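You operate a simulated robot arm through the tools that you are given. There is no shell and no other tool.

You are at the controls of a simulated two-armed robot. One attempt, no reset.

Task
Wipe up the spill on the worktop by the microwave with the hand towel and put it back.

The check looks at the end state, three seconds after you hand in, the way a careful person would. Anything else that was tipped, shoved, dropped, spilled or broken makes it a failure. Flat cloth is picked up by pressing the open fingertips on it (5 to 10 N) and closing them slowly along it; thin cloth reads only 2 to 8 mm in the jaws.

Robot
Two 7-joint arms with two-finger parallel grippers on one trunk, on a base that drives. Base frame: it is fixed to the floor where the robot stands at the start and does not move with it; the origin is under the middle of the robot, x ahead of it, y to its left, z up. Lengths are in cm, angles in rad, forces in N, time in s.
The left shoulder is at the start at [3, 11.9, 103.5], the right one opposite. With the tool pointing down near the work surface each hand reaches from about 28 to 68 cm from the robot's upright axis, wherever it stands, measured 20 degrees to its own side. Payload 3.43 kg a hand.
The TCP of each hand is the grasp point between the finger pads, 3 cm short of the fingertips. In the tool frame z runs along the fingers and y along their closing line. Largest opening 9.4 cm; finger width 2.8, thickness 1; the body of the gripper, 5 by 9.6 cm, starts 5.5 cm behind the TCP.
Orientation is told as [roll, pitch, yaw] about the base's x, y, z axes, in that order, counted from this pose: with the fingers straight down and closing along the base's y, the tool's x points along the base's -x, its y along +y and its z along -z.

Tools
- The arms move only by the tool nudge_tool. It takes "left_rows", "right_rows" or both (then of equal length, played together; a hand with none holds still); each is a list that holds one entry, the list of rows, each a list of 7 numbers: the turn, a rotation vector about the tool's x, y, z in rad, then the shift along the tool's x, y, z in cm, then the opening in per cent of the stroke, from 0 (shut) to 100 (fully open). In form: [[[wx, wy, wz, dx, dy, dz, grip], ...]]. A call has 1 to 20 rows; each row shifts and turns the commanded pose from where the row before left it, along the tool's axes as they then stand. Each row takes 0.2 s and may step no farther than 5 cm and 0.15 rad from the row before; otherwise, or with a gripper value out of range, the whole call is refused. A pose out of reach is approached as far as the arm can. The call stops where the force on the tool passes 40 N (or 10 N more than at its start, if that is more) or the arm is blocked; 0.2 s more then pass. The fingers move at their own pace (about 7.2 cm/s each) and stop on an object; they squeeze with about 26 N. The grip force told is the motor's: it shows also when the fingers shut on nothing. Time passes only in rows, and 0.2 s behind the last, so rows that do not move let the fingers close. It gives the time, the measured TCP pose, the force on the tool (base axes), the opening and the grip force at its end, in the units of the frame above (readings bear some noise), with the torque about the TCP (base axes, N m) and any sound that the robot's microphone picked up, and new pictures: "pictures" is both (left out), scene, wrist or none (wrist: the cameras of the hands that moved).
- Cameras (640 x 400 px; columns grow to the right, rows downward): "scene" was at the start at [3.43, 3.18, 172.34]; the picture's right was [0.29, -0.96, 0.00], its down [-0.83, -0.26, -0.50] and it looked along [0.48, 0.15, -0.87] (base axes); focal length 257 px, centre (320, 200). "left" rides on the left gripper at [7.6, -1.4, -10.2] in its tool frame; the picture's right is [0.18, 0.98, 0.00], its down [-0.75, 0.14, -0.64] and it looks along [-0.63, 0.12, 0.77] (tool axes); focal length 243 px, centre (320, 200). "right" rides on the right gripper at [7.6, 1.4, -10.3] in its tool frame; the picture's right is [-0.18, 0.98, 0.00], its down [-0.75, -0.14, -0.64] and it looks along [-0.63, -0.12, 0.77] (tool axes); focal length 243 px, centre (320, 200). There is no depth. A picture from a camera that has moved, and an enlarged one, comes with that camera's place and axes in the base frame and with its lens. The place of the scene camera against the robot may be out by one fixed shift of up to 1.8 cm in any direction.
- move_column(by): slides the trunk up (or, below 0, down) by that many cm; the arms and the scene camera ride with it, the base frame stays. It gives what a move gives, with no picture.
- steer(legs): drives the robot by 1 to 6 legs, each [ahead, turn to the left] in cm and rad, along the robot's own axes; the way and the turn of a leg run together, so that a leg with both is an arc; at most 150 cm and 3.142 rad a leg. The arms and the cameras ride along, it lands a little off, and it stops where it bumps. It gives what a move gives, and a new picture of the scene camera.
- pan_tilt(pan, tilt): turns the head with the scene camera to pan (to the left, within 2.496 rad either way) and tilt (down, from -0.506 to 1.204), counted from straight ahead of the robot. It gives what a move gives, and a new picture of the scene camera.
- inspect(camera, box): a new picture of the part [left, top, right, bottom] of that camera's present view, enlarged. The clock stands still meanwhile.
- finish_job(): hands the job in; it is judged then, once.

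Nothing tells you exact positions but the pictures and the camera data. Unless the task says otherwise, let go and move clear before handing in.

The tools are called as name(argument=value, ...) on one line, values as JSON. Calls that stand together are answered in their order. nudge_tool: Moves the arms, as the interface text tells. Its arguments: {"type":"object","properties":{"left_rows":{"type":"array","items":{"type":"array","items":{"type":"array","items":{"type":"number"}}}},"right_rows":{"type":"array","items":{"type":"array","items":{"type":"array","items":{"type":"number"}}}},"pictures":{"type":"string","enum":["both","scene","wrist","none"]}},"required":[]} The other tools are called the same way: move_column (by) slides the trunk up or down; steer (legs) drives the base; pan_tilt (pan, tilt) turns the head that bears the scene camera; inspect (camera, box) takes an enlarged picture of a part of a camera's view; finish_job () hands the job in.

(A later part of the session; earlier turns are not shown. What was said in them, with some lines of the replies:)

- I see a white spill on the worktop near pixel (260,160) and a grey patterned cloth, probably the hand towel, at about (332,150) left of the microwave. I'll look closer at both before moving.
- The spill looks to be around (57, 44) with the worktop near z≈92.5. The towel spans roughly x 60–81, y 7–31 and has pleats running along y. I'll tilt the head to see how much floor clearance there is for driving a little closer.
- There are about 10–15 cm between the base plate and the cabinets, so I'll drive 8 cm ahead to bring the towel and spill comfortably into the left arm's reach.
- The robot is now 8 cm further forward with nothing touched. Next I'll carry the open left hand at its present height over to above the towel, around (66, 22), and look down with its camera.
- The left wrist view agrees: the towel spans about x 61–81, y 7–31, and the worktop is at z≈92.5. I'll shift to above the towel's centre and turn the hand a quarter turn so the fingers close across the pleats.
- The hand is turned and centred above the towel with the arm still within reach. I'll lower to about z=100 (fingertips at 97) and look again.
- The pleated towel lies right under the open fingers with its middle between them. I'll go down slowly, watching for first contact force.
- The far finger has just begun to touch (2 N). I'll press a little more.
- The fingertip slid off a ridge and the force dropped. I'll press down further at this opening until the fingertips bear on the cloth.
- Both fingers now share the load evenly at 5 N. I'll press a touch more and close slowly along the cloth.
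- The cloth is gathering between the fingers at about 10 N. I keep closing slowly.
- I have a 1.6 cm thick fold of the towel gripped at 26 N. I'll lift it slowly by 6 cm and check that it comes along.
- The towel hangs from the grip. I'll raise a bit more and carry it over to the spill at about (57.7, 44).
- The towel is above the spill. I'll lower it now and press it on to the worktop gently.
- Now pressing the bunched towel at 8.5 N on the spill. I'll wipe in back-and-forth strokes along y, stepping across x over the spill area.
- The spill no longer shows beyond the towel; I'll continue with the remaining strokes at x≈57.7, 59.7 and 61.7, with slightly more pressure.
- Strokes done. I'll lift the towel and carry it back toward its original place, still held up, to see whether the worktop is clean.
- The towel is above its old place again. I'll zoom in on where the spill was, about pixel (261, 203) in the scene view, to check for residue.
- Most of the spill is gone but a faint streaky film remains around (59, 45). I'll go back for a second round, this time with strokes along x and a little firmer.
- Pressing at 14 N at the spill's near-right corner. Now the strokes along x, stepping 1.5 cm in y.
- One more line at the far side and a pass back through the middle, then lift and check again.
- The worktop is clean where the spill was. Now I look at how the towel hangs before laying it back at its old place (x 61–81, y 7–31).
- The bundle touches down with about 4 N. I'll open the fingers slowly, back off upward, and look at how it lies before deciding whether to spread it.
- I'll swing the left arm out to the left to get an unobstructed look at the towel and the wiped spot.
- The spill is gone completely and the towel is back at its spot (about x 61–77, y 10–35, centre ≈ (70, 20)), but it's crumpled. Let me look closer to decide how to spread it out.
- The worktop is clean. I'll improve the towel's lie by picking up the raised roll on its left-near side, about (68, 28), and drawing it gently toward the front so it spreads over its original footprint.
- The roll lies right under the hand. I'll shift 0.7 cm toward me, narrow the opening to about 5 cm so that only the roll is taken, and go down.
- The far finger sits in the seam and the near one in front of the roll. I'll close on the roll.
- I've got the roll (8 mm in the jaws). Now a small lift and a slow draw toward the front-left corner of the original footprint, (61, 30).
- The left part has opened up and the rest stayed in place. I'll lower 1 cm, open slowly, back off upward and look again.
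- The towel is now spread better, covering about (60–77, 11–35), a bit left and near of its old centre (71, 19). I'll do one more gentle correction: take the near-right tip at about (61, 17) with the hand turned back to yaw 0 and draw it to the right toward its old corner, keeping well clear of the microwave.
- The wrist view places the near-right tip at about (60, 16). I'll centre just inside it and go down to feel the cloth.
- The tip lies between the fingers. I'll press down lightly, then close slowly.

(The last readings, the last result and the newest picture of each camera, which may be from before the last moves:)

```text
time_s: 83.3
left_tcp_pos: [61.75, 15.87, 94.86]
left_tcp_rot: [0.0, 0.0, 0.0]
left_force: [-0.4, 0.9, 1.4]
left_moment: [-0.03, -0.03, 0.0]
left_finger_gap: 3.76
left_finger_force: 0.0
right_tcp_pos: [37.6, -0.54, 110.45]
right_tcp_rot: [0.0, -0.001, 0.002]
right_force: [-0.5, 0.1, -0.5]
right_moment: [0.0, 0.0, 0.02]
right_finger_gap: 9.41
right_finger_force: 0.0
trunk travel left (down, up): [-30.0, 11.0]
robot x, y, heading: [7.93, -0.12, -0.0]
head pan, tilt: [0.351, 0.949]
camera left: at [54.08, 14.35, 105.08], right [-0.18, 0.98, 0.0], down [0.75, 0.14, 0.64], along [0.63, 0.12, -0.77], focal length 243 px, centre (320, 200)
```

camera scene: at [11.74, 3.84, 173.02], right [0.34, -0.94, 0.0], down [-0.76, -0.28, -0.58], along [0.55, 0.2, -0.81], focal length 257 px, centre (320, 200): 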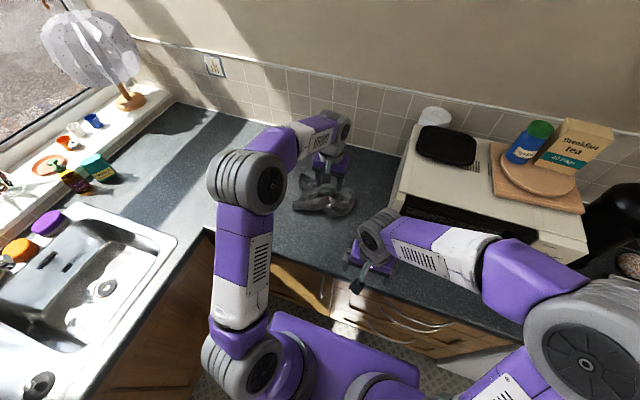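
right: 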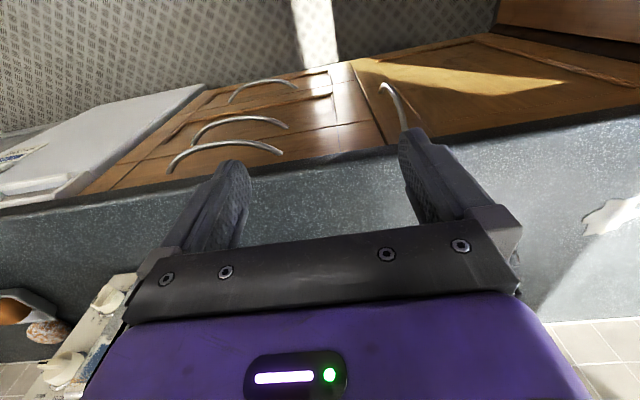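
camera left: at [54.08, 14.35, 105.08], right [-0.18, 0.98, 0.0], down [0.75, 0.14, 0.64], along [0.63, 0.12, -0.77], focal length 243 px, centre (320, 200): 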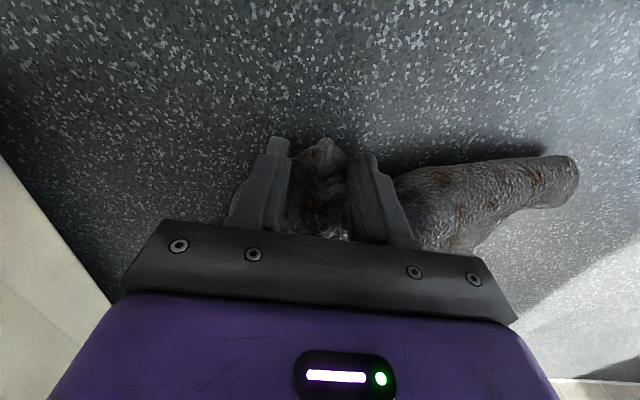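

nudge_tool(left_rows=[[[0, 0, 0, 0, 0, 0.1, 34], [0, 0, 0, 0, 0, 0, 28], [0, 0, 0, 0, 0, 0, 22], [0, 0, 0, 0, 0, 0, 16], [0, 0, 0, 0, 0, 0, 10], [0, 0, 0, 0, 0, 0, 0], [0, 0, 0, 0, 0, 0, 0], [0, 0, 0, 0, 0, 0, 0]]], pictures="wrist")

```text
time_s: 85.1
left_tcp_pos: [61.65, 15.84, 94.75]
left_tcp_rot: [0.001, 0.001, 0.0]
left_force: [0.7, -0.2, 3.3]
left_moment: [-0.01, -0.07, -0.03]
left_finger_gap: 0.99
left_finger_force: 26.3
right_tcp_pos: [37.52, -0.54, 110.45]
right_tcp_rot: [0.0, 0.0, 0.002]
right_force: [-0.1, 0.0, -0.5]
right_moment: [-0.01, 0.03, 0.0]
right_finger_gap: 9.39
right_finger_force: 0.0
trunk travel left (down, up): [-30.0, 11.0]
robot x, y, heading: [8.22, 0.09, 0.002]
head pan, tilt: [0.351, 0.949]
camera left: at [54.04, 14.32, 104.99], right [-0.18, 0.98, 0.0], down [0.75, 0.14, 0.64], along [0.63, 0.12, -0.77], focal length 243 px, centre (320, 200)
```

left: 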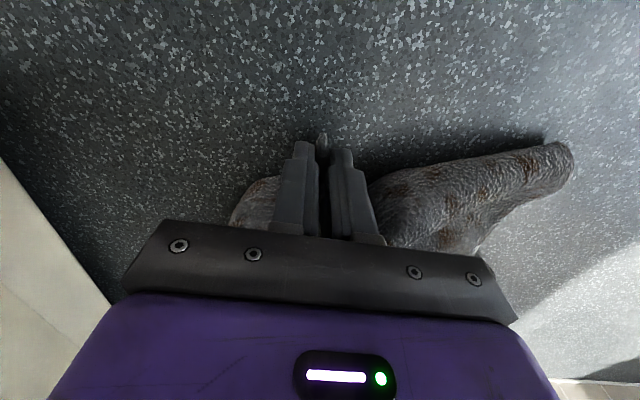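

The tip is held (1 cm in the jaws). A 1 cm lift, then I'll draw it slowly 6.5 cm to the right.

nudge_tool(left_rows=[[[0, 0, 0, 0, 0, -0.6, 0], [0, 0, 0, 0, 0, -0.6, 0], [0, 0, 0, -0.2, -0.8, 0, 0], [0, 0, 0, -0.2, -0.8, 0, 0], [0, 0, 0, -0.2, -0.8, 0, 0], [0, 0, 0, -0.2, -0.8, 0, 0], [0, 0, 0, -0.2, -0.8, 0, 0], [0, 0, 0, -0.2, -0.8, 0, 0], [0, 0, 0, -0.2, -0.8, 0, 0], [0, 0, 0, -0.2, -0.8, 0, 0], [0, 0, 0, 0, 0, 0, 0]]], pictures="both")

inspect(camera="scene", box=[270, 140, 380, 228])

```text
time_s: 87.5
left_tcp_pos: [63.33, 9.36, 95.93]
left_tcp_rot: [0.0, 0.0, -0.001]
left_force: [0.9, 0.9, -0.3]
left_moment: [0.0, 0.01, -0.01]
left_finger_gap: 0.99
left_finger_force: 26.6
right_tcp_pos: [37.59, -0.46, 110.42]
right_tcp_rot: [0.0, -0.001, 0.002]
right_force: [0.3, 0.5, -0.4]
right_moment: [-0.02, 0.03, -0.01]
right_finger_gap: 9.39
right_finger_force: 0.0
trunk travel left (down, up): [-30.0, 11.0]
robot x, y, heading: [7.71, -0.18, 0.004]
head pan, tilt: [0.351, 0.949]
camera scene: at [11.78, 3.75, 173.02], right [0.34, -0.94, 0.0], down [-0.76, -0.28, -0.58], along [0.55, 0.2, -0.81], focal length 257 px, centre (320, 200)
camera left: at [55.72, 7.95, 106.16], right [-0.18, 0.98, 0.0], down [0.75, 0.14, 0.64], along [0.63, 0.12, -0.77], focal length 243 px, centre (320, 200)
```

scene: 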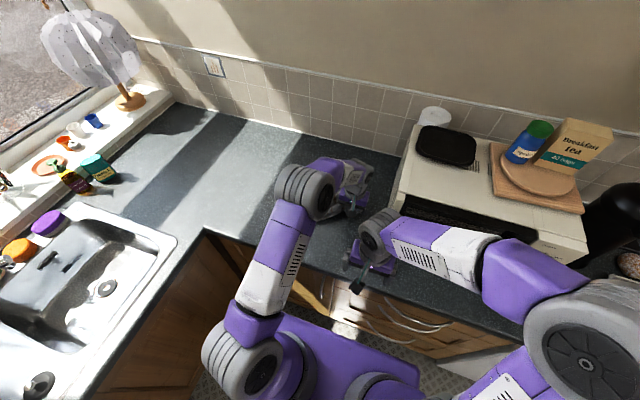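
left: 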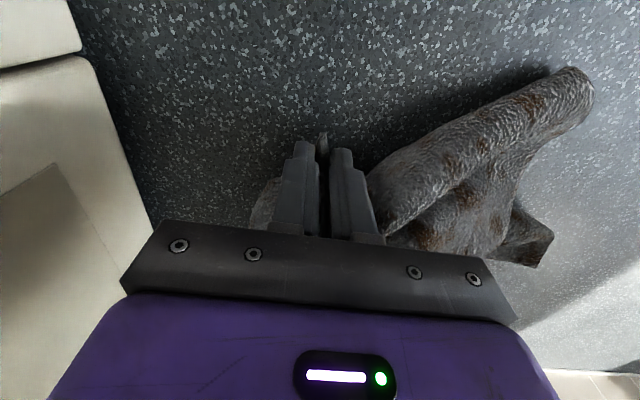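

```text
4.55 times, centred on (325, 184) of scene
camera zoom: at [11.78, 3.75, 173.02], right [0.34, -0.94, 0.0], down [-0.76, -0.28, -0.58], along [0.55, 0.2, -0.81], focal length 1166 px, centre (297, 273)
```

zoom: 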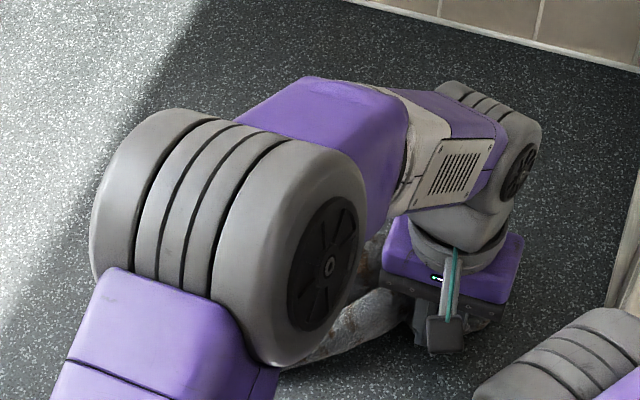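

The tip is now at about (63, 9). I'll lower, open slowly, rise straight up, then swing the arm away to the left and look.

nudge_tool(left_rows=[[[0, 0, 0, 0, 0, 0.5, 0], [0, 0, 0, 0, 0, 0.5, 0], [0, 0, 0, 0, 0, 0, 10], [0, 0, 0, 0, 0, 0, 20], [0, 0, 0, 0, 0, 0, 30], [0, 0, 0, 0, 0, 0, 40], [0, 0, 0, 0, 0, -1.0, 40], [0, 0, 0, 0, 0, -2.0, 40], [0, 0, 0, 0, 0, -4.0, 40], [0, 0, 0, 0, 0, -4.0, 40], [0, 0, 0, 0, 0, -4.0, 40], [0, 0, 0, 0, 0, -4.0, 40], [0, 0, 0, 1.5, 4.5, 0, 40], [0, 0, 0, 1.5, 4.5, 0, 40], [0, 0, 0, 1.5, 4.5, 0, 40], [0, 0, 0, 1.5, 4.5, 0, 40], [0, 0, 0, 1.5, 4.5, 0, 40], [0, 0, 0, 1.5, 4.5, 0, 40], [0, 0, 0, 1.5, 4.5, 0, 40], [0, 0, 0, 1.5, 4.5, 0, 40]]], pictures="both")

inspect(camera="scene", box=[270, 140, 380, 228])

```text
time_s: 91.7
left_tcp_pos: [51.31, 45.6, 113.86]
left_tcp_rot: [0.0, -0.001, 0.001]
left_force: [1.0, 0.8, 0.3]
left_moment: [-0.05, -0.02, -0.01]
left_finger_gap: 3.75
left_finger_force: 0.1
right_tcp_pos: [37.49, -0.4, 110.4]
right_tcp_rot: [0.0, 0.0, 0.002]
right_force: [-0.2, -0.4, 0.5]
right_moment: [0.0, -0.04, 0.02]
right_finger_gap: 9.41
right_finger_force: 0.1
trunk travel left (down, up): [-30.0, 11.0]
robot x, y, heading: [7.81, 0.31, 0.006]
head pan, tilt: [0.351, 0.949]
camera scene: at [11.78, 3.88, 173.02], right [0.34, -0.94, 0.0], down [-0.76, -0.28, -0.58], along [0.55, 0.2, -0.81], focal length 257 px, centre (320, 200)
camera left: at [43.68, 44.25, 124.1], right [-0.18, 0.98, 0.0], down [0.75, 0.14, 0.64], along [0.63, 0.12, -0.77], focal length 243 px, centre (320, 200)
```

scene: 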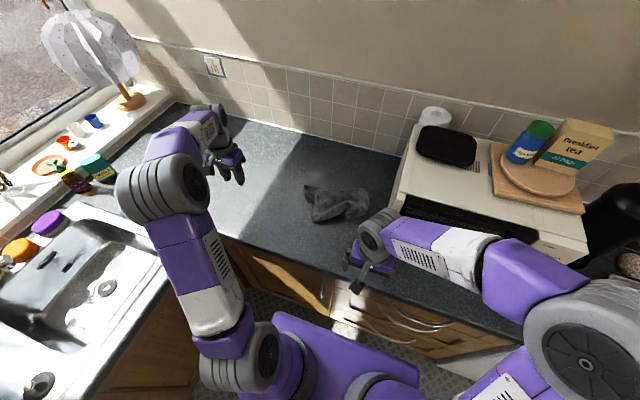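
left: 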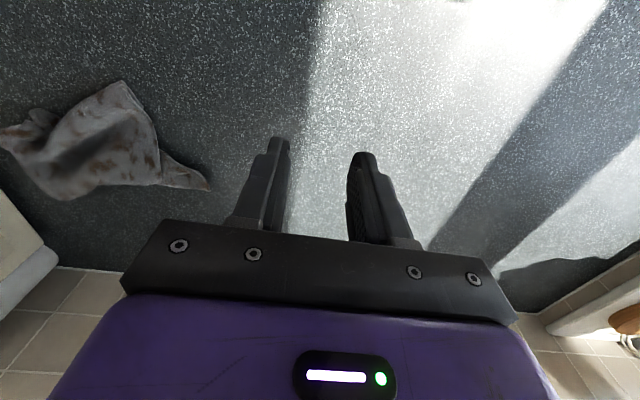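

```text
4.55 times, centred on (325, 184) of scene
camera zoom: at [11.78, 3.88, 173.02], right [0.34, -0.94, 0.0], down [-0.76, -0.28, -0.58], along [0.55, 0.2, -0.81], focal length 1166 px, centre (297, 273)
```

zoom: 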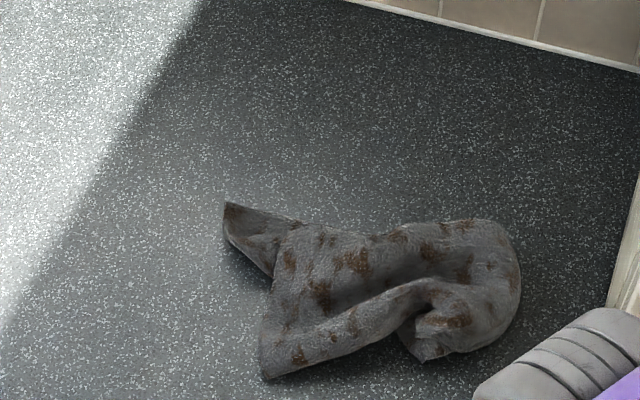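

The towel now lies around x 56–76, y 6–32, so its centre is about (67, 18), a few cm nearer me than before. I'll go over it, look from above, and draw it about 4 cm further back by a small pinch at its middle.

nudge_tool(left_rows=[[[0, 0, 0, -1.0, -4.0, 0, 50], [0, 0, 0, -1.0, -4.0, 0, 50], [0, 0, 0, -1.0, -4.0, 0, 50], [0, 0, 0, -1.0, -4.0, 0, 50], [0, 0, 0, -1.0, -4.0, 0, 50], [0, 0, 0, -1.0, -4.0, 0, 50], [0, 0, 0, -1.0, -4.0, 0, 50], [0, 0, 0, 0, 0, -3.0, 50], [0, 0, 0, 0, 0, -3.0, 50], [0, 0, 0, 0, 0, 0, 50]]], pictures="wrist")

```text
time_s: 93.9
left_tcp_pos: [58.47, 17.29, 120.0]
left_tcp_rot: [0.002, 0.001, -0.001]
left_force: [1.3, -0.1, 0.0]
left_moment: [0.0, 0.01, 0.02]
left_finger_gap: 4.68
left_finger_force: 0.1
right_tcp_pos: [37.59, -0.57, 110.41]
right_tcp_rot: [0.001, -0.001, 0.002]
right_force: [0.0, 0.0, -0.7]
right_moment: [0.01, 0.01, 0.01]
right_finger_gap: 9.36
right_finger_force: 0.1
trunk travel left (down, up): [-30.0, 11.0]
robot x, y, heading: [8.0, -0.45, 0.004]
head pan, tilt: [0.351, 0.949]
camera left: at [50.79, 15.94, 130.22], right [-0.18, 0.98, 0.0], down [0.75, 0.14, 0.64], along [0.63, 0.12, -0.77], focal length 243 px, centre (320, 200)
```

left: 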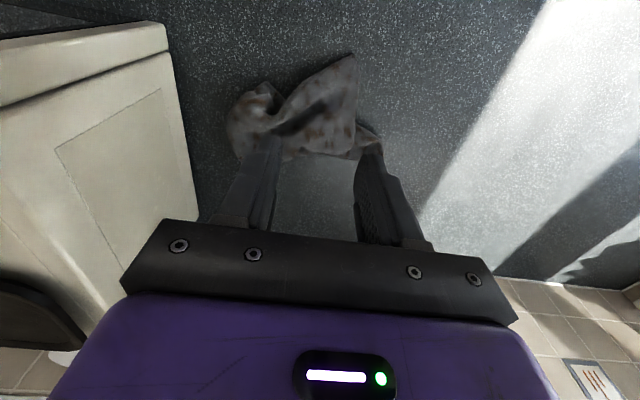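

From above, the towel spans about x 56–74, y 5–32, centre ≈ (66.5, 15.5). I'll pinch it at its middle and carry it low by about (+4.5, +4) cm to its original centre.

nudge_tool(left_rows=[[[0, 0, 0, -4.0, -0.8, 0, 60], [0, 0, 0, -3.9, -0.7, 0, 60], [0, 0, 0, 0, 0, 4.5, 60], [0, 0, 0, 0, 0, 4.5, 60], [0, 0, 0, 0, 0, 4.5, 60], [0, 0, 0, 0, 0, 4.0, 60], [0, 0, 0, 0, 0, 2.5, 60], [0, 0, 0, 0, 0, 1.5, 60], [0, 0, 0, 0, 0, 0.8, 60], [0, 0, 0, 0, 0, 0.5, 60], [0, 0, 0, 0, 0, 0, 60]]], pictures="wrist")

```text
time_s: 96.3
left_tcp_pos: [66.33, 15.86, 97.06]
left_tcp_rot: [-0.002, 0.001, 0.001]
left_force: [0.6, 0.5, 0.6]
left_moment: [-0.01, -0.02, -0.01]
left_finger_gap: 5.6
left_finger_force: 0.0
right_tcp_pos: [37.63, -0.5, 110.43]
right_tcp_rot: [0.0, -0.002, -0.001]
right_force: [0.1, 0.6, -0.1]
right_moment: [0.0, -0.02, 0.05]
right_finger_gap: 9.4
right_finger_force: 0.1
trunk travel left (down, up): [-30.0, 11.0]
robot x, y, heading: [7.7, -0.5, 0.001]
head pan, tilt: [0.351, 0.949]
camera left: at [58.66, 14.38, 107.33], right [-0.18, 0.98, 0.0], down [0.75, 0.14, 0.64], along [0.63, 0.12, -0.77], focal length 243 px, centre (320, 200)
```

left: 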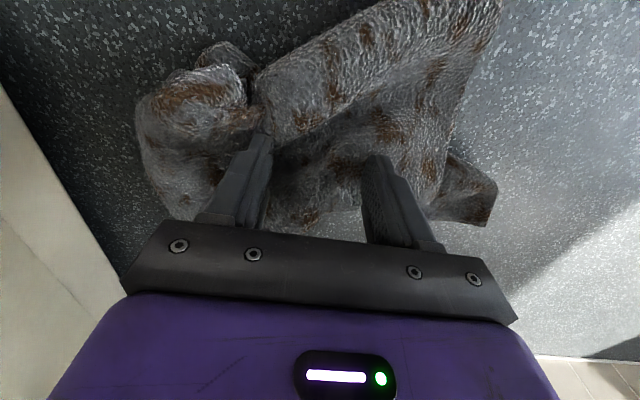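

nudge_tool(left_rows=[[[0, 0, 0, 0, 0, 0.4, 60], [0, 0, 0, 0, 0, 0.4, 60], [0, 0, 0, 0, 0, 0.3, 60], [0, 0, 0, 0, 0, 0.2, 60], [0, 0, 0, 0, 0, 0, 60]]], pictures="none")

```text
time_s: 97.5
left_tcp_pos: [66.38, 15.86, 95.91]
left_tcp_rot: [0.0, -0.002, -0.001]
left_force: [0.6, 0.3, 5.7]
left_moment: [0.06, -0.03, -0.02]
left_finger_gap: 5.64
left_finger_force: 0.1
right_tcp_pos: [37.57, -0.5, 110.4]
right_tcp_rot: [0.0, -0.002, 0.001]
right_force: [-0.3, -0.1, 0.1]
right_moment: [-0.01, -0.01, 0.03]
right_finger_gap: 9.37
right_finger_force: 0.0
trunk travel left (down, up): [-30.0, 11.0]
robot x, y, heading: [7.88, 0.08, -0.004]
head pan, tilt: [0.351, 0.949]
```

The fingertips bear on the cloth with 5.7 N. Closing slowly.

nudge_tool(left_rows=[[[0, 0, 0, 0, 0, 0.1, 55], [0, 0, 0, 0, 0, 0, 50], [0, 0, 0, 0, 0, 0, 45], [0, 0, 0, 0, 0, 0, 40], [0, 0, 0, 0, 0, 0, 35], [0, 0, 0, 0, 0, 0, 30], [0, 0, 0, 0, 0, 0, 25], [0, 0, 0, 0, 0, 0, 20], [0, 0, 0, 0, 0, 0, 10], [0, 0, 0, 0, 0, 0, 0], [0, 0, 0, 0, 0, 0, 0], [0, 0, 0, 0, 0, 0, 0]]], pictures="wrist")

```text
time_s: 100.1
left_tcp_pos: [66.29, 15.96, 95.75]
left_tcp_rot: [0.0, -0.002, 0.0]
left_force: [-0.2, -0.5, 4.0]
left_moment: [-0.03, 0.0, -0.06]
left_finger_gap: 0.6
left_finger_force: 25.8
right_tcp_pos: [37.61, -0.44, 110.3]
right_tcp_rot: [0.001, -0.001, 0.001]
right_force: [0.5, -0.2, -0.2]
right_moment: [-0.01, -0.01, -0.01]
right_finger_gap: 9.37
right_finger_force: 0.0
trunk travel left (down, up): [-30.0, 11.0]
robot x, y, heading: [7.99, -0.16, 0.002]
head pan, tilt: [0.351, 0.949]
camera left: at [58.6, 14.44, 106.02], right [-0.18, 0.98, 0.0], down [0.75, 0.14, 0.64], along [0.63, 0.12, -0.77], focal length 243 px, centre (320, 200)
```

left: 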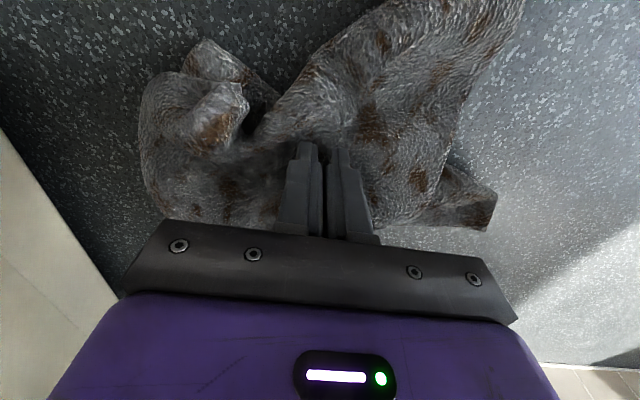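

Pinched 6 mm of cloth. Now a 1.5 cm lift and a slow shift by (+4.5, +4).

nudge_tool(left_rows=[[[0, 0, 0, 0, 0, -0.8, 0], [0, 0, 0, 0, 0, -0.8, 0], [0, 0, 0, -0.65, 0.57, 0, 0], [0, 0, 0, -0.65, 0.57, 0, 0], [0, 0, 0, -0.65, 0.57, 0, 0], [0, 0, 0, -0.65, 0.57, 0, 0], [0, 0, 0, -0.65, 0.57, 0, 0], [0, 0, 0, -0.65, 0.57, 0, 0], [0, 0, 0, -0.65, 0.57, 0, 0], [0, 0, 0, 0, 0, 0, 0]]], pictures="wrist")

```text
time_s: 102.3
left_tcp_pos: [70.73, 19.9, 97.38]
left_tcp_rot: [0.0, 0.0, -0.001]
left_force: [0.1, 0.3, 1.1]
left_moment: [-0.03, 0.02, 0.03]
left_finger_gap: 0.57
left_finger_force: 26.4
right_tcp_pos: [37.76, -0.6, 110.42]
right_tcp_rot: [0.001, 0.0, 0.001]
right_force: [0.1, 0.0, -0.4]
right_moment: [-0.02, 0.01, 0.0]
right_finger_gap: 9.39
right_finger_force: 0.0
trunk travel left (down, up): [-30.0, 11.0]
robot x, y, heading: [8.11, 0.13, 0.003]
head pan, tilt: [0.351, 0.949]
camera left: at [63.11, 18.49, 107.61], right [-0.18, 0.98, 0.0], down [0.75, 0.14, 0.64], along [0.63, 0.12, -0.77], focal length 243 px, centre (320, 200)
```

left: 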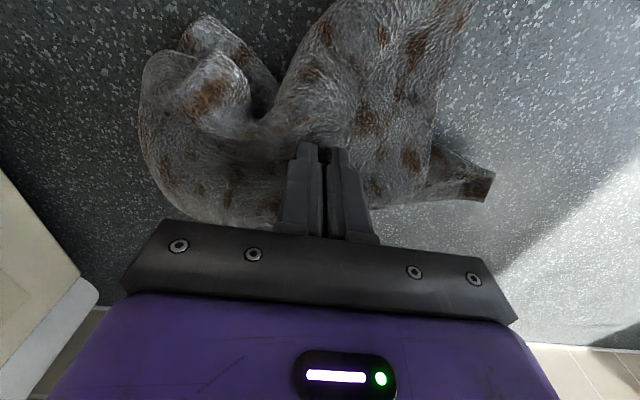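

The whole towel came along nicely. I'll lower it, open slowly and rise, then look again from the side.

nudge_tool(left_rows=[[[0, 0, 0, 0, 0, 0.6, 0], [0, 0, 0, 0, 0, 0.5, 0], [0, 0, 0, 0, 0, 0, 10], [0, 0, 0, 0, 0, 0, 20], [0, 0, 0, 0, 0, 0, 30], [0, 0, 0, 0, 0, 0, 40], [0, 0, 0, 0, 0, -1.0, 40], [0, 0, 0, 0, 0, -2.0, 40], [0, 0, 0, 0, 0, -4.0, 40], [0, 0, 0, 0, 0, -4.5, 40], [0, 0, 0, 0, 0, -4.5, 40], [0, 0, 0, 4.0, 0, -4.0, 40], [0, 0, 0, 4.5, 0, -2.0, 40], [0, 0, 0, 4.0, 0, 0, 40], [0, 0, 0, 0, 0, 0, 40]]], pictures="wrist")

nudge_tool(left_rows=[[[0, 0, 0, 1.5, 4.5, 0, 40], [0, 0, 0, 1.5, 4.5, 0, 40], [0, 0, 0, 1.5, 4.5, 0, 40], [0, 0, 0, 1.5, 4.5, 0, 40], [0, 0, 0, 1.5, 4.5, 0, 40], [0, 0, 0, 1.5, 4.5, 0, 40], [0, 0, 0, 1.5, 4.5, 0, 40], [0, 0, 0, 1.5, 3.5, 0, 40]]], pictures="scene")

inspect(camera="scene", box=[220, 130, 380, 240])

```text
refused: row 12 steps farther than a row can; nothing moved
```

```text
time_s: 104.1
left_tcp_pos: [58.44, 54.86, 97.29]
left_tcp_rot: [0.0, 0.0, 0.0]
left_force: [-0.2, 0.0, 0.5]
left_moment: [0.01, -0.01, -0.01]
left_finger_gap: 3.76
left_finger_force: 0.1
right_tcp_pos: [37.56, -0.46, 110.46]
right_tcp_rot: [0.0, 0.0, 0.002]
right_force: [-0.6, -0.4, 0.2]
right_moment: [0.0, 0.0, 0.01]
right_finger_gap: 9.41
right_finger_force: 0.1
trunk travel left (down, up): [-30.0, 11.0]
robot x, y, heading: [7.65, 0.1, 0.003]
head pan, tilt: [0.351, 0.949]
camera scene: at [11.76, 3.83, 173.02], right [0.34, -0.94, 0.0], down [-0.76, -0.28, -0.58], along [0.55, 0.2, -0.81], focal length 257 px, centre (320, 200)
```

scene: 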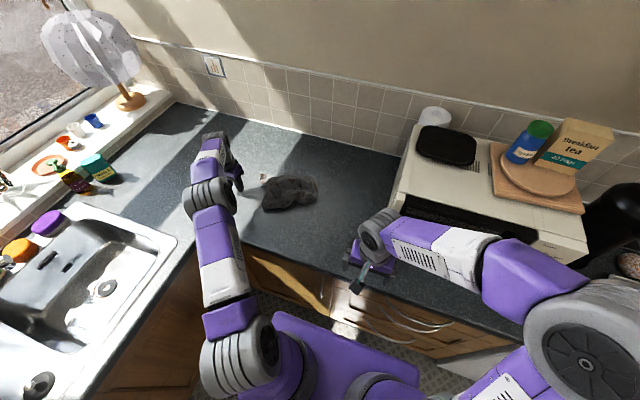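

```text
3.64 times, centred on (300, 185) of scene
camera zoom: at [11.76, 3.83, 173.02], right [0.34, -0.94, 0.0], down [-0.76, -0.28, -0.58], along [0.55, 0.2, -0.81], focal length 933 px, centre (393, 254)
```

zoom: 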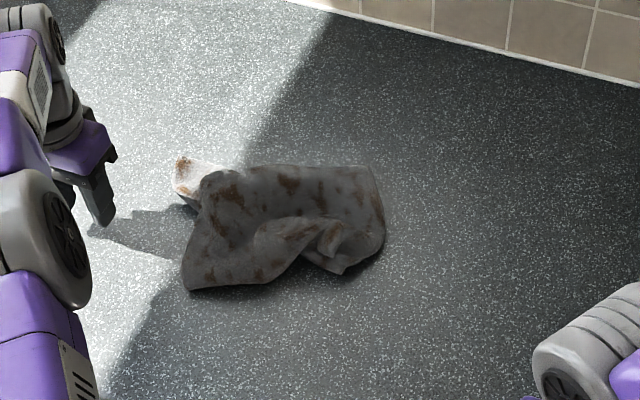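

My previous release call was refused because one row was too long, and the follow-up swing then dragged the towel to the left before letting go. It now lies around x 55–76, y 26–51; nothing else was touched. I'll raise the hand first, then fetch the towel back, one call at a time.

nudge_tool(left_rows=[[[0, 0, 0, 0, 0, -4.0, 40], [0, 0, 0, 0, 0, -4.0, 40], [0, 0, 0, 0, 0, -4.0, 40], [0, 0, 0, 0, 0, -4.0, 40], [0, 0, 0, 0, 0, -4.0, 40], [0, 0, 0, 0, -4.0, -2.0, 60], [0, 0, 0, 0, -4.5, 0, 60], [0, 0, 0, 0, -4.5, 0, 60], [0, 0, 0, 0, -4.5, 0, 60], [0, 0, 0, 0, -4.5, 0, 60], [0, 0, 0, 0, 0, 0, 60]]], pictures="wrist")

```text
time_s: 106.5
left_tcp_pos: [57.58, 32.14, 118.54]
left_tcp_rot: [0.0, 0.0, 0.0]
left_force: [-0.1, -0.1, 0.5]
left_moment: [0.0, 0.02, 0.0]
left_finger_gap: 5.62
left_finger_force: 0.0
left hand out of reach, approached as far as the arm can: row 5
right_tcp_pos: [37.61, -0.5, 110.32]
right_tcp_rot: [-0.001, 0.0, 0.003]
right_force: [0.2, -0.4, 1.1]
right_moment: [-0.04, 0.0, -0.01]
right_finger_gap: 9.4
right_finger_force: 0.1
trunk travel left (down, up): [-30.0, 11.0]
robot x, y, heading: [7.89, 0.03, 0.003]
head pan, tilt: [0.351, 0.949]
camera left: at [49.93, 30.7, 128.96], right [-0.18, 0.98, 0.0], down [0.75, 0.14, 0.64], along [0.63, 0.12, -0.77], focal length 243 px, centre (320, 200)
```

left: 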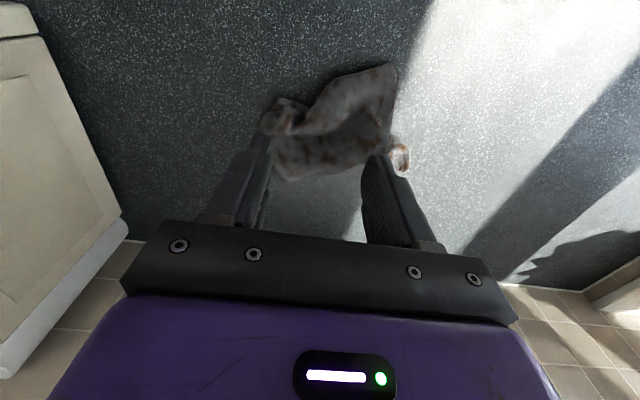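

The towel spans about x 56–75, y 25–49. I'll grip it near its right side at about (69.5, 30), so it trails flat when drawn back to the right.

nudge_tool(left_rows=[[[0, 0, 0, -4.0, -0.9, 0, 60], [0, 0, 0, -4.0, -0.9, 0, 60], [0, 0, 0, -3.9, -0.8, 0, 60], [0, 0, 0, 0, 0, 4.5, 60], [0, 0, 0, 0, 0, 4.5, 60], [0, 0, 0, 0, 0, 4.5, 60], [0, 0, 0, 0, 0, 4.0, 60], [0, 0, 0, 0, 0, 2.0, 60], [0, 0, 0, 0, 0, 0, 60]]], pictures="wrist")

```text
time_s: 108.5
left_tcp_pos: [68.3, 29.57, 99.17]
left_tcp_rot: [-0.001, 0.0, 0.0]
left_force: [-0.3, 0.2, 0.5]
left_moment: [-0.01, -0.01, 0.03]
left_finger_gap: 5.65
left_finger_force: 0.0
left hand out of reach, approached as far as the arm can: row 3
right_tcp_pos: [37.62, -0.51, 110.43]
right_tcp_rot: [0.001, 0.001, 0.003]
right_force: [-0.4, 0.1, 0.0]
right_moment: [0.01, -0.03, -0.05]
right_finger_gap: 9.41
right_finger_force: 0.0
trunk travel left (down, up): [-30.0, 11.0]
robot x, y, heading: [8.08, 0.31, -0.0]
head pan, tilt: [0.351, 0.949]
camera left: at [60.57, 28.08, 109.4], right [-0.18, 0.98, 0.0], down [0.75, 0.14, 0.64], along [0.63, 0.12, -0.77], focal length 243 px, centre (320, 200)
```

left: 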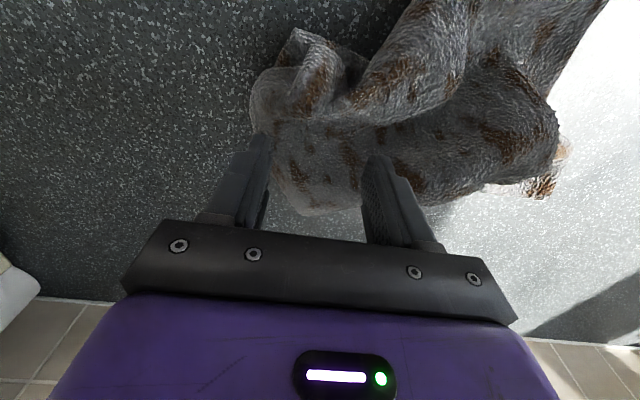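

The right part of the towel is beneath the fingers. I'll press down in small steps.

nudge_tool(left_rows=[[[0, 0, 0, 0, 0, 1.0, 60], [0, 0, 0, 0, 0, 0.8, 60], [0, 0, 0, 0, 0, 0.5, 60], [0, 0, 0, 0, 0, 0.4, 60], [0, 0, 0, 0, 0, 0.3, 60], [0, 0, 0, 0, 0, 0, 60]]], pictures="none")

```text
time_s: 109.9
left_tcp_pos: [68.17, 29.63, 96.12]
left_tcp_rot: [0.001, 0.003, 0.001]
left_force: [-0.5, 0.1, 0.3]
left_moment: [0.01, 0.01, -0.01]
left_finger_gap: 5.63
left_finger_force: 0.1
right_tcp_pos: [37.66, -0.52, 110.38]
right_tcp_rot: [0.0, 0.001, 0.003]
right_force: [-0.3, 0.0, 0.7]
right_moment: [-0.03, 0.0, 0.03]
right_finger_gap: 9.42
right_finger_force: 0.1
trunk travel left (down, up): [-30.0, 11.0]
robot x, y, heading: [7.97, 0.32, -0.0]
head pan, tilt: [0.351, 0.949]
```

nudge_tool(left_rows=[[[0, 0, 0, 0, 0, 0.4, 60], [0, 0, 0, 0, 0, 0.3, 60], [0, 0, 0, 0, 0, 0.2, 60], [0, 0, 0, 0, 0, 0, 60]]], pictures="wrist")

```text
time_s: 110.9
left_tcp_pos: [68.1, 29.56, 95.12]
left_tcp_rot: [0.001, -0.001, 0.001]
left_force: [-0.7, -0.5, 3.1]
left_moment: [0.09, 0.0, 0.01]
left_finger_gap: 5.62
left_finger_force: 0.1
right_tcp_pos: [37.59, -0.53, 110.36]
right_tcp_rot: [-0.001, 0.001, 0.002]
right_force: [-0.7, -0.4, -0.1]
right_moment: [-0.02, 0.03, 0.02]
right_finger_gap: 9.43
right_finger_force: 0.1
trunk travel left (down, up): [-30.0, 11.0]
robot x, y, heading: [8.43, 0.03, -0.002]
head pan, tilt: [0.351, 0.949]
camera left: at [60.46, 28.1, 105.44], right [-0.18, 0.98, 0.0], down [0.75, 0.14, 0.64], along [0.63, 0.12, -0.77], focal length 243 px, centre (320, 200)
```

left: 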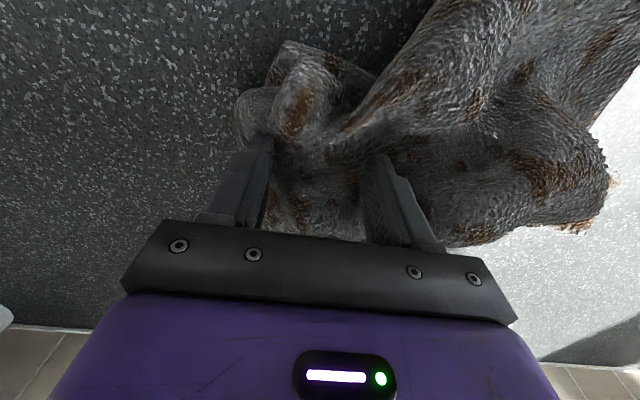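

nudge_tool(left_rows=[[[0, 0, 0, 0, 0, 0.2, 58], [0, 0, 0, 0, 0, 0, 52], [0, 0, 0, 0, 0, 0, 46], [0, 0, 0, 0, 0, 0, 40], [0, 0, 0, 0, 0, 0, 34], [0, 0, 0, 0, 0, 0, 28], [0, 0, 0, 0, 0, 0, 22], [0, 0, 0, 0, 0, 0, 16], [0, 0, 0, 0, 0, 0, 8], [0, 0, 0, 0, 0, 0, 0], [0, 0, 0, 0, 0, 0, 0], [0, 0, 0, 0, 0, 0, 0]]], pictures="wrist")

```text
time_s: 113.5
left_tcp_pos: [68.17, 29.52, 95.03]
left_tcp_rot: [-0.001, -0.001, 0.0]
left_force: [0.0, 2.2, 8.5]
left_moment: [0.1, 0.04, -0.02]
left_finger_gap: 1.41
left_finger_force: 25.6
right_tcp_pos: [37.59, -0.52, 110.44]
right_tcp_rot: [-0.001, 0.0, 0.002]
right_force: [-0.4, 0.3, 0.6]
right_moment: [0.0, 0.02, -0.02]
right_finger_gap: 9.38
right_finger_force: 0.0
trunk travel left (down, up): [-30.0, 11.0]
robot x, y, heading: [8.38, -0.12, 0.003]
head pan, tilt: [0.351, 0.949]
camera left: at [60.44, 28.06, 105.31], right [-0.18, 0.98, 0.0], down [0.75, 0.14, 0.64], along [0.63, 0.12, -0.77], focal length 243 px, centre (320, 200)
```

left: 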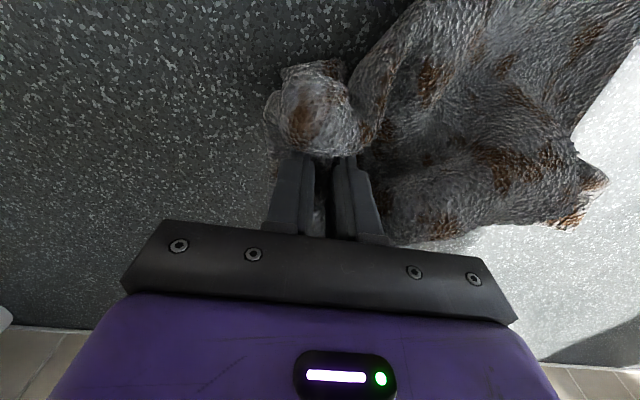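

I have 1.4 cm of cloth at the right end. Now I lift 1.5 cm and draw it slowly to the right so the rest trails behind, ending with the grip at about (71.5, 11).

nudge_tool(left_rows=[[[0, 0, 0, 0, 0, -0.8, 0], [0, 0, 0, 0, 0, -0.8, 0], [0, 0, 0, -0.2, -1.16, 0, 0], [0, 0, 0, -0.2, -1.16, 0, 0], [0, 0, 0, -0.2, -1.16, 0, 0], [0, 0, 0, -0.2, -1.16, 0, 0], [0, 0, 0, -0.2, -1.16, 0, 0], [0, 0, 0, -0.2, -1.16, 0, 0], [0, 0, 0, -0.2, -1.16, 0, 0], [0, 0, 0, -0.2, -1.16, 0, 0], [0, 0, 0, -0.2, -1.16, 0, 0], [0, 0, 0, -0.2, -1.16, 0, 0], [0, 0, 0, -0.2, -1.16, 0, 0], [0, 0, 0, -0.2, -1.16, 0, 0], [0, 0, 0, -0.2, -1.16, 0, 0], [0, 0, 0, -0.2, -1.16, 0, 0], [0, 0, 0, 0, 0, 0, 0]]], pictures="both")

```text
time_s: 117.1
left_tcp_pos: [71.08, 13.33, 96.49]
left_tcp_rot: [-0.001, 0.0, -0.001]
left_force: [-0.2, 0.9, 0.4]
left_moment: [-0.03, 0.0, -0.01]
left_finger_gap: 1.29
left_finger_force: 26.4
right_tcp_pos: [37.59, -0.57, 110.41]
right_tcp_rot: [-0.002, -0.001, 0.001]
right_force: [-0.3, 0.3, -0.5]
right_moment: [0.02, -0.01, 0.0]
right_finger_gap: 9.42
right_finger_force: 0.1
trunk travel left (down, up): [-30.0, 11.0]
robot x, y, heading: [7.91, -0.21, 0.006]
head pan, tilt: [0.351, 0.949]
camera scene: at [11.78, 3.75, 173.02], right [0.34, -0.94, 0.0], down [-0.76, -0.28, -0.58], along [0.55, 0.2, -0.81], focal length 257 px, centre (320, 200)
camera left: at [63.39, 11.87, 106.86], right [-0.18, 0.98, 0.0], down [0.75, 0.14, 0.64], along [0.63, 0.12, -0.77], focal length 243 px, centre (320, 200)
```

scene: 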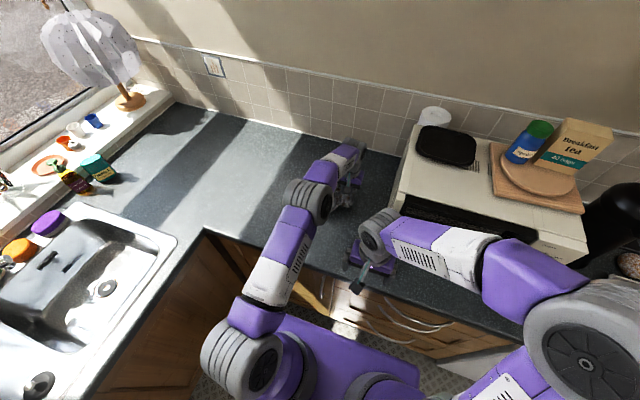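
left: 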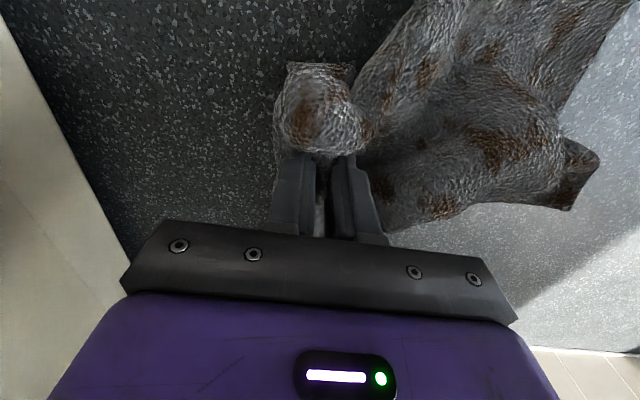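

The towel trails well: it now spans about x 58–76, y 10–32. I'll draw it 2 cm further back, then lower it; release comes as a separate step.

nudge_tool(left_rows=[[[0, 0, 0, -0.7, 0, 0, 0], [0, 0, 0, -0.7, -0.2, 0, 0], [0, 0, 0, -0.7, -0.2, 0, 0], [0, 0, 0, 0, 0, 0.6, 0], [0, 0, 0, 0, 0, 0.5, 0], [0, 0, 0, 0, 0, 0, 0]]], pictures="wrist")

```text
time_s: 118.5
left_tcp_pos: [73.08, 12.96, 95.59]
left_tcp_rot: [-0.001, -0.002, -0.001]
left_force: [-0.3, 0.1, 1.6]
left_moment: [0.01, 0.0, -0.02]
left_finger_gap: 1.28
left_finger_force: 26.2
right_tcp_pos: [37.5, -0.5, 110.46]
right_tcp_rot: [0.0, -0.001, 0.004]
right_force: [0.2, -0.4, -0.4]
right_moment: [0.02, -0.01, 0.01]
right_finger_gap: 9.42
right_finger_force: 0.0
trunk travel left (down, up): [-30.0, 11.0]
robot x, y, heading: [7.53, -0.16, 0.004]
head pan, tilt: [0.351, 0.949]
camera left: at [65.38, 11.49, 105.8], right [-0.18, 0.98, 0.0], down [0.75, 0.14, 0.64], along [0.63, 0.12, -0.77], focal length 243 px, centre (320, 200)
```

left: 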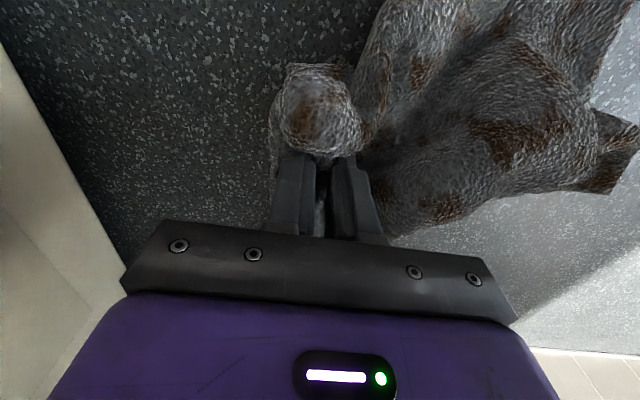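

The towel rests on the worktop in place. Now I open the fingers slowly and rise straight up in small, valid steps.

nudge_tool(left_rows=[[[0, 0, 0, 0, 0, 0.2, 0], [0, 0, 0, 0, 0, 0, 12], [0, 0, 0, 0, 0, 0, 22], [0, 0, 0, 0, 0, 0, 32], [0, 0, 0, 0, 0, 0, 42], [0, 0, 0, 0, 0, 0, 45], [0, 0, 0, 0, 0, -0.8, 45], [0, 0, 0, 0, 0, -1.5, 45], [0, 0, 0, 0, 0, -3.0, 45], [0, 0, 0, 0, 0, -4.0, 45], [0, 0, 0, 0, 0, -4.0, 45], [0, 0, 0, 0, 0, 0, 45]]], pictures="wrist")

```text
time_s: 121.1
left_tcp_pos: [72.02, 13.01, 108.45]
left_tcp_rot: [-0.002, 0.0, 0.0]
left_force: [0.4, -0.1, -0.1]
left_moment: [0.03, 0.02, 0.02]
left_finger_gap: 4.24
left_finger_force: 0.1
left hand out of reach, approached as far as the arm can: row 10, 11
right_tcp_pos: [37.6, -0.51, 110.38]
right_tcp_rot: [0.001, -0.001, 0.002]
right_force: [-0.2, 0.5, 0.0]
right_moment: [0.02, 0.01, 0.0]
right_finger_gap: 9.38
right_finger_force: 0.0
trunk travel left (down, up): [-30.0, 11.0]
robot x, y, heading: [7.87, -0.1, -0.001]
head pan, tilt: [0.351, 0.949]
camera left: at [64.33, 11.45, 118.8], right [-0.18, 0.98, 0.0], down [0.75, 0.14, 0.64], along [0.63, 0.12, -0.77], focal length 243 px, centre (320, 200)
```

left: 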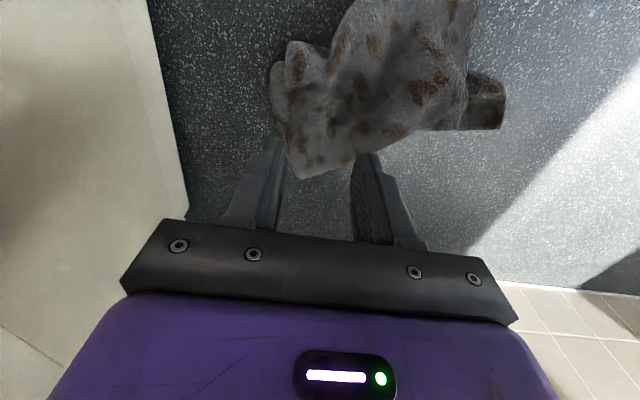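

The towel let go cleanly. Now I'll withdraw toward the robot and left for an unobstructed final look.

nudge_tool(left_rows=[[[0, 0, 0, 3.5, 0, -1.5, 45], [0, 0, 0, 3.5, 0, -1.5, 45], [0, 0, 0, 3.5, 0, -1.5, 45], [0, 0, 0, 1.5, 4.0, 0, 45], [0, 0, 0, 1.5, 4.0, 0, 45], [0, 0, 0, 1.5, 4.0, 0, 45], [0, 0, 0, 1.5, 4.0, 0, 45], [0, 0, 0, 1.5, 4.0, 0, 45], [0, 0, 0, 1.5, 4.0, 0, 45], [0, 0, 0, 1.5, 4.0, 0, 45], [0, 0, 0, 1.5, 4.0, 0, 45], [0, 0, 0, 1.0, 4.0, 0, 45], [0, 0, 0, 0, 0, 0, 45]]], pictures="both")

inspect(camera="scene", box=[220, 130, 380, 240])

```text
time_s: 123.9
left_tcp_pos: [61.89, 48.12, 116.67]
left_tcp_rot: [0.0, -0.001, 0.0]
left_force: [0.1, -0.2, -0.4]
left_moment: [0.03, 0.01, -0.03]
left_finger_gap: 4.22
left_finger_force: 0.1
left hand out of reach, approached as far as the arm can: row 1, 2, 3, 4, 5, 6, 7, 8, 12
right_tcp_pos: [37.78, -0.64, 110.55]
right_tcp_rot: [0.0, 0.001, 0.002]
right_force: [0.5, -0.4, -0.2]
right_moment: [-0.02, -0.01, 0.01]
right_finger_gap: 9.38
right_finger_force: 0.0
trunk travel left (down, up): [-30.0, 11.0]
robot x, y, heading: [7.74, -0.08, 0.0]
head pan, tilt: [0.351, 0.949]
camera scene: at [11.85, 3.65, 173.02], right [0.34, -0.94, 0.0], down [-0.76, -0.28, -0.58], along [0.55, 0.2, -0.81], focal length 257 px, centre (320, 200)
camera left: at [54.16, 46.65, 126.89], right [-0.18, 0.98, 0.0], down [0.75, 0.14, 0.64], along [0.63, 0.12, -0.77], focal length 243 px, centre (320, 200)
```

scene: 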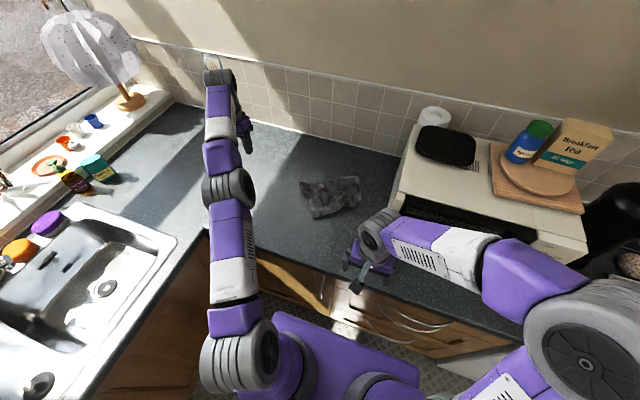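
left: 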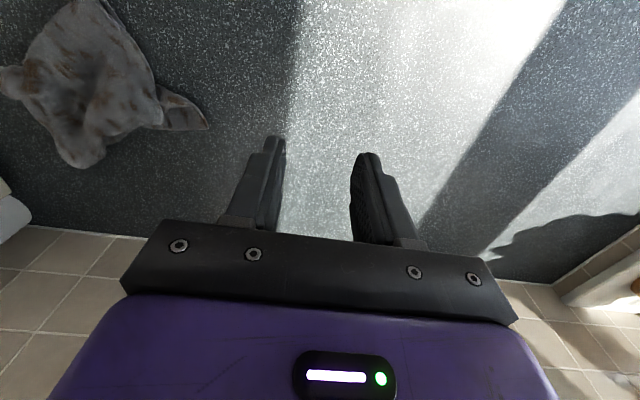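

```text
3.64 times, centred on (300, 185) of scene
camera zoom: at [11.85, 3.65, 173.02], right [0.34, -0.94, 0.0], down [-0.76, -0.28, -0.58], along [0.55, 0.2, -0.81], focal length 933 px, centre (393, 254)
```

zoom: 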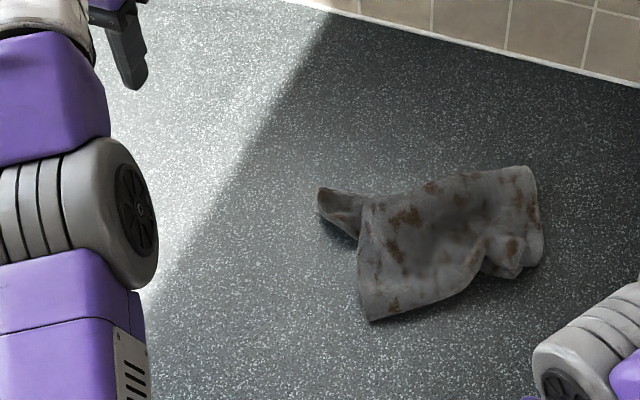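

The towel lies spread at its original place again (corners about (58,23), (72,9), (83,13), (72,34); centre ≈ (71, 19)). I'll draw the left arm back over the front edge and take a last look at the wiped area.

nudge_tool(left_rows=[[[0, 0, 0, 4.4, 0, 0, 45], [0, 0, 0, 4.4, 0, 0, 45], [0, 0, 0, 4.4, 0, 0, 45], [0, 0, 0, 4.4, 0, 0, 45], [0, 0, 0, 4.0, 0, 0, 45], [0, 0, 0, 0, 0, 0, 45]]], pictures="both")

inspect(camera="scene", box=[190, 130, 400, 260])

```text
time_s: 125.3
left_tcp_pos: [51.63, 57.5, 122.0]
left_tcp_rot: [0.001, 0.0, 0.001]
left_force: [0.0, -0.8, -0.6]
left_moment: [-0.01, 0.01, -0.01]
left_finger_gap: 4.23
left_finger_force: 0.0
left hand out of reach, approached as far as the arm can: row 1, 2, 3, 4, 5
right_tcp_pos: [37.74, -0.45, 110.41]
right_tcp_rot: [-0.001, -0.001, 0.002]
right_force: [0.6, 0.2, -0.9]
right_moment: [0.02, -0.01, 0.0]
right_finger_gap: 9.41
right_finger_force: 0.0
trunk travel left (down, up): [-30.0, 11.0]
robot x, y, heading: [7.8, 0.11, 0.007]
head pan, tilt: [0.351, 0.949]
camera scene: at [11.85, 3.69, 173.02], right [0.34, -0.94, 0.0], down [-0.76, -0.28, -0.58], along [0.55, 0.2, -0.81], focal length 257 px, centre (320, 200)
camera left: at [43.96, 56.05, 132.33], right [-0.18, 0.98, 0.0], down [0.75, 0.14, 0.64], along [0.63, 0.12, -0.77], focal length 243 px, centre (320, 200)
```

scene: 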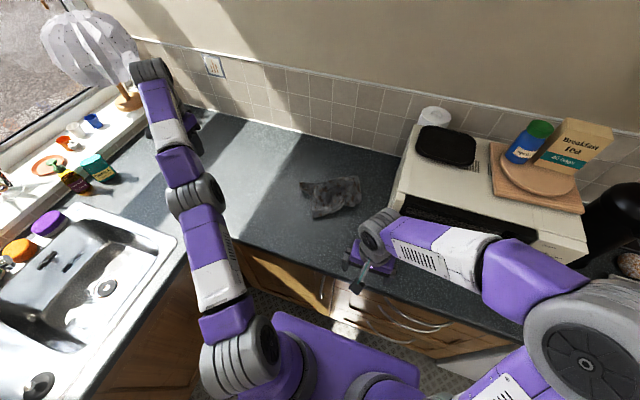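
left: 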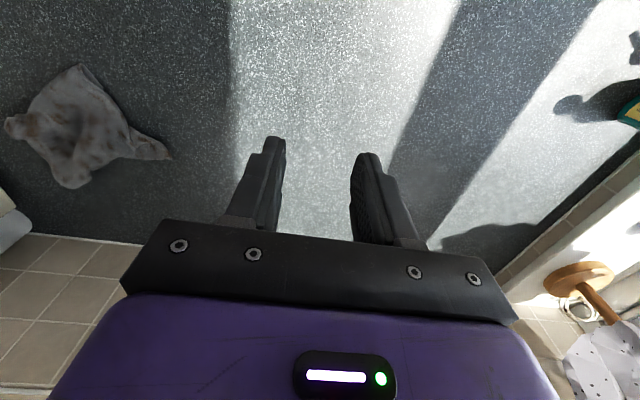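

```text
3.05 times, centred on (295, 195) of scene
camera zoom: at [11.85, 3.69, 173.02], right [0.34, -0.94, 0.0], down [-0.76, -0.28, -0.58], along [0.55, 0.2, -0.81], focal length 782 px, centre (396, 215)
```

zoom: 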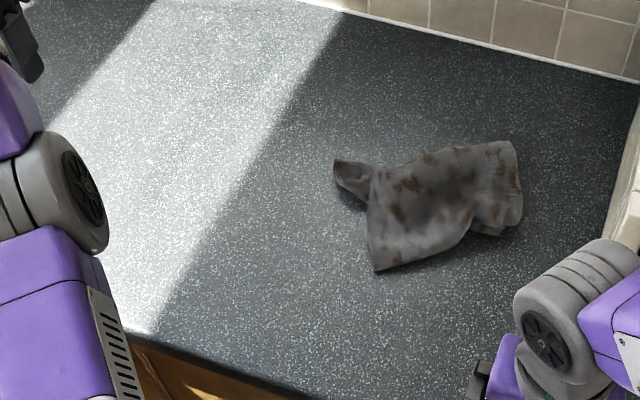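

The worktop where the spill was is clean, and the towel lies released at its original spot beside the microwave. Nothing else has moved and both hands are clear, so I'm handing the job in.

finish_job()

```text
The job is handed in.
```

I wiped up the spill and put the towel back beside the microwave; the job is handed in. I don't have the check's result.

- **Spill:** it took two rounds of wiping. After the first, a faint film remained. After the second, close-up views showed the worktop clean.
- **Towel:** it lies back on its original spot, centred at about (71, 19), within about 1 cm of where it started by my estimate. It is spread out but less neatly than before: the pleats are gone, it is slightly creased, and one corner sticks out to the left.
- **Slip along the way:** while I was straightening the towel, one of my release moves was refused. The next move then dragged the towel about 19 cm to the left, across the wiped area. I brought it back, and the area still looked clean afterwards.
- **Everything else:** I saw nothing else moved or touched. Both hands are empty and clear, and the robot stands about 8 cm further forward than at the start.
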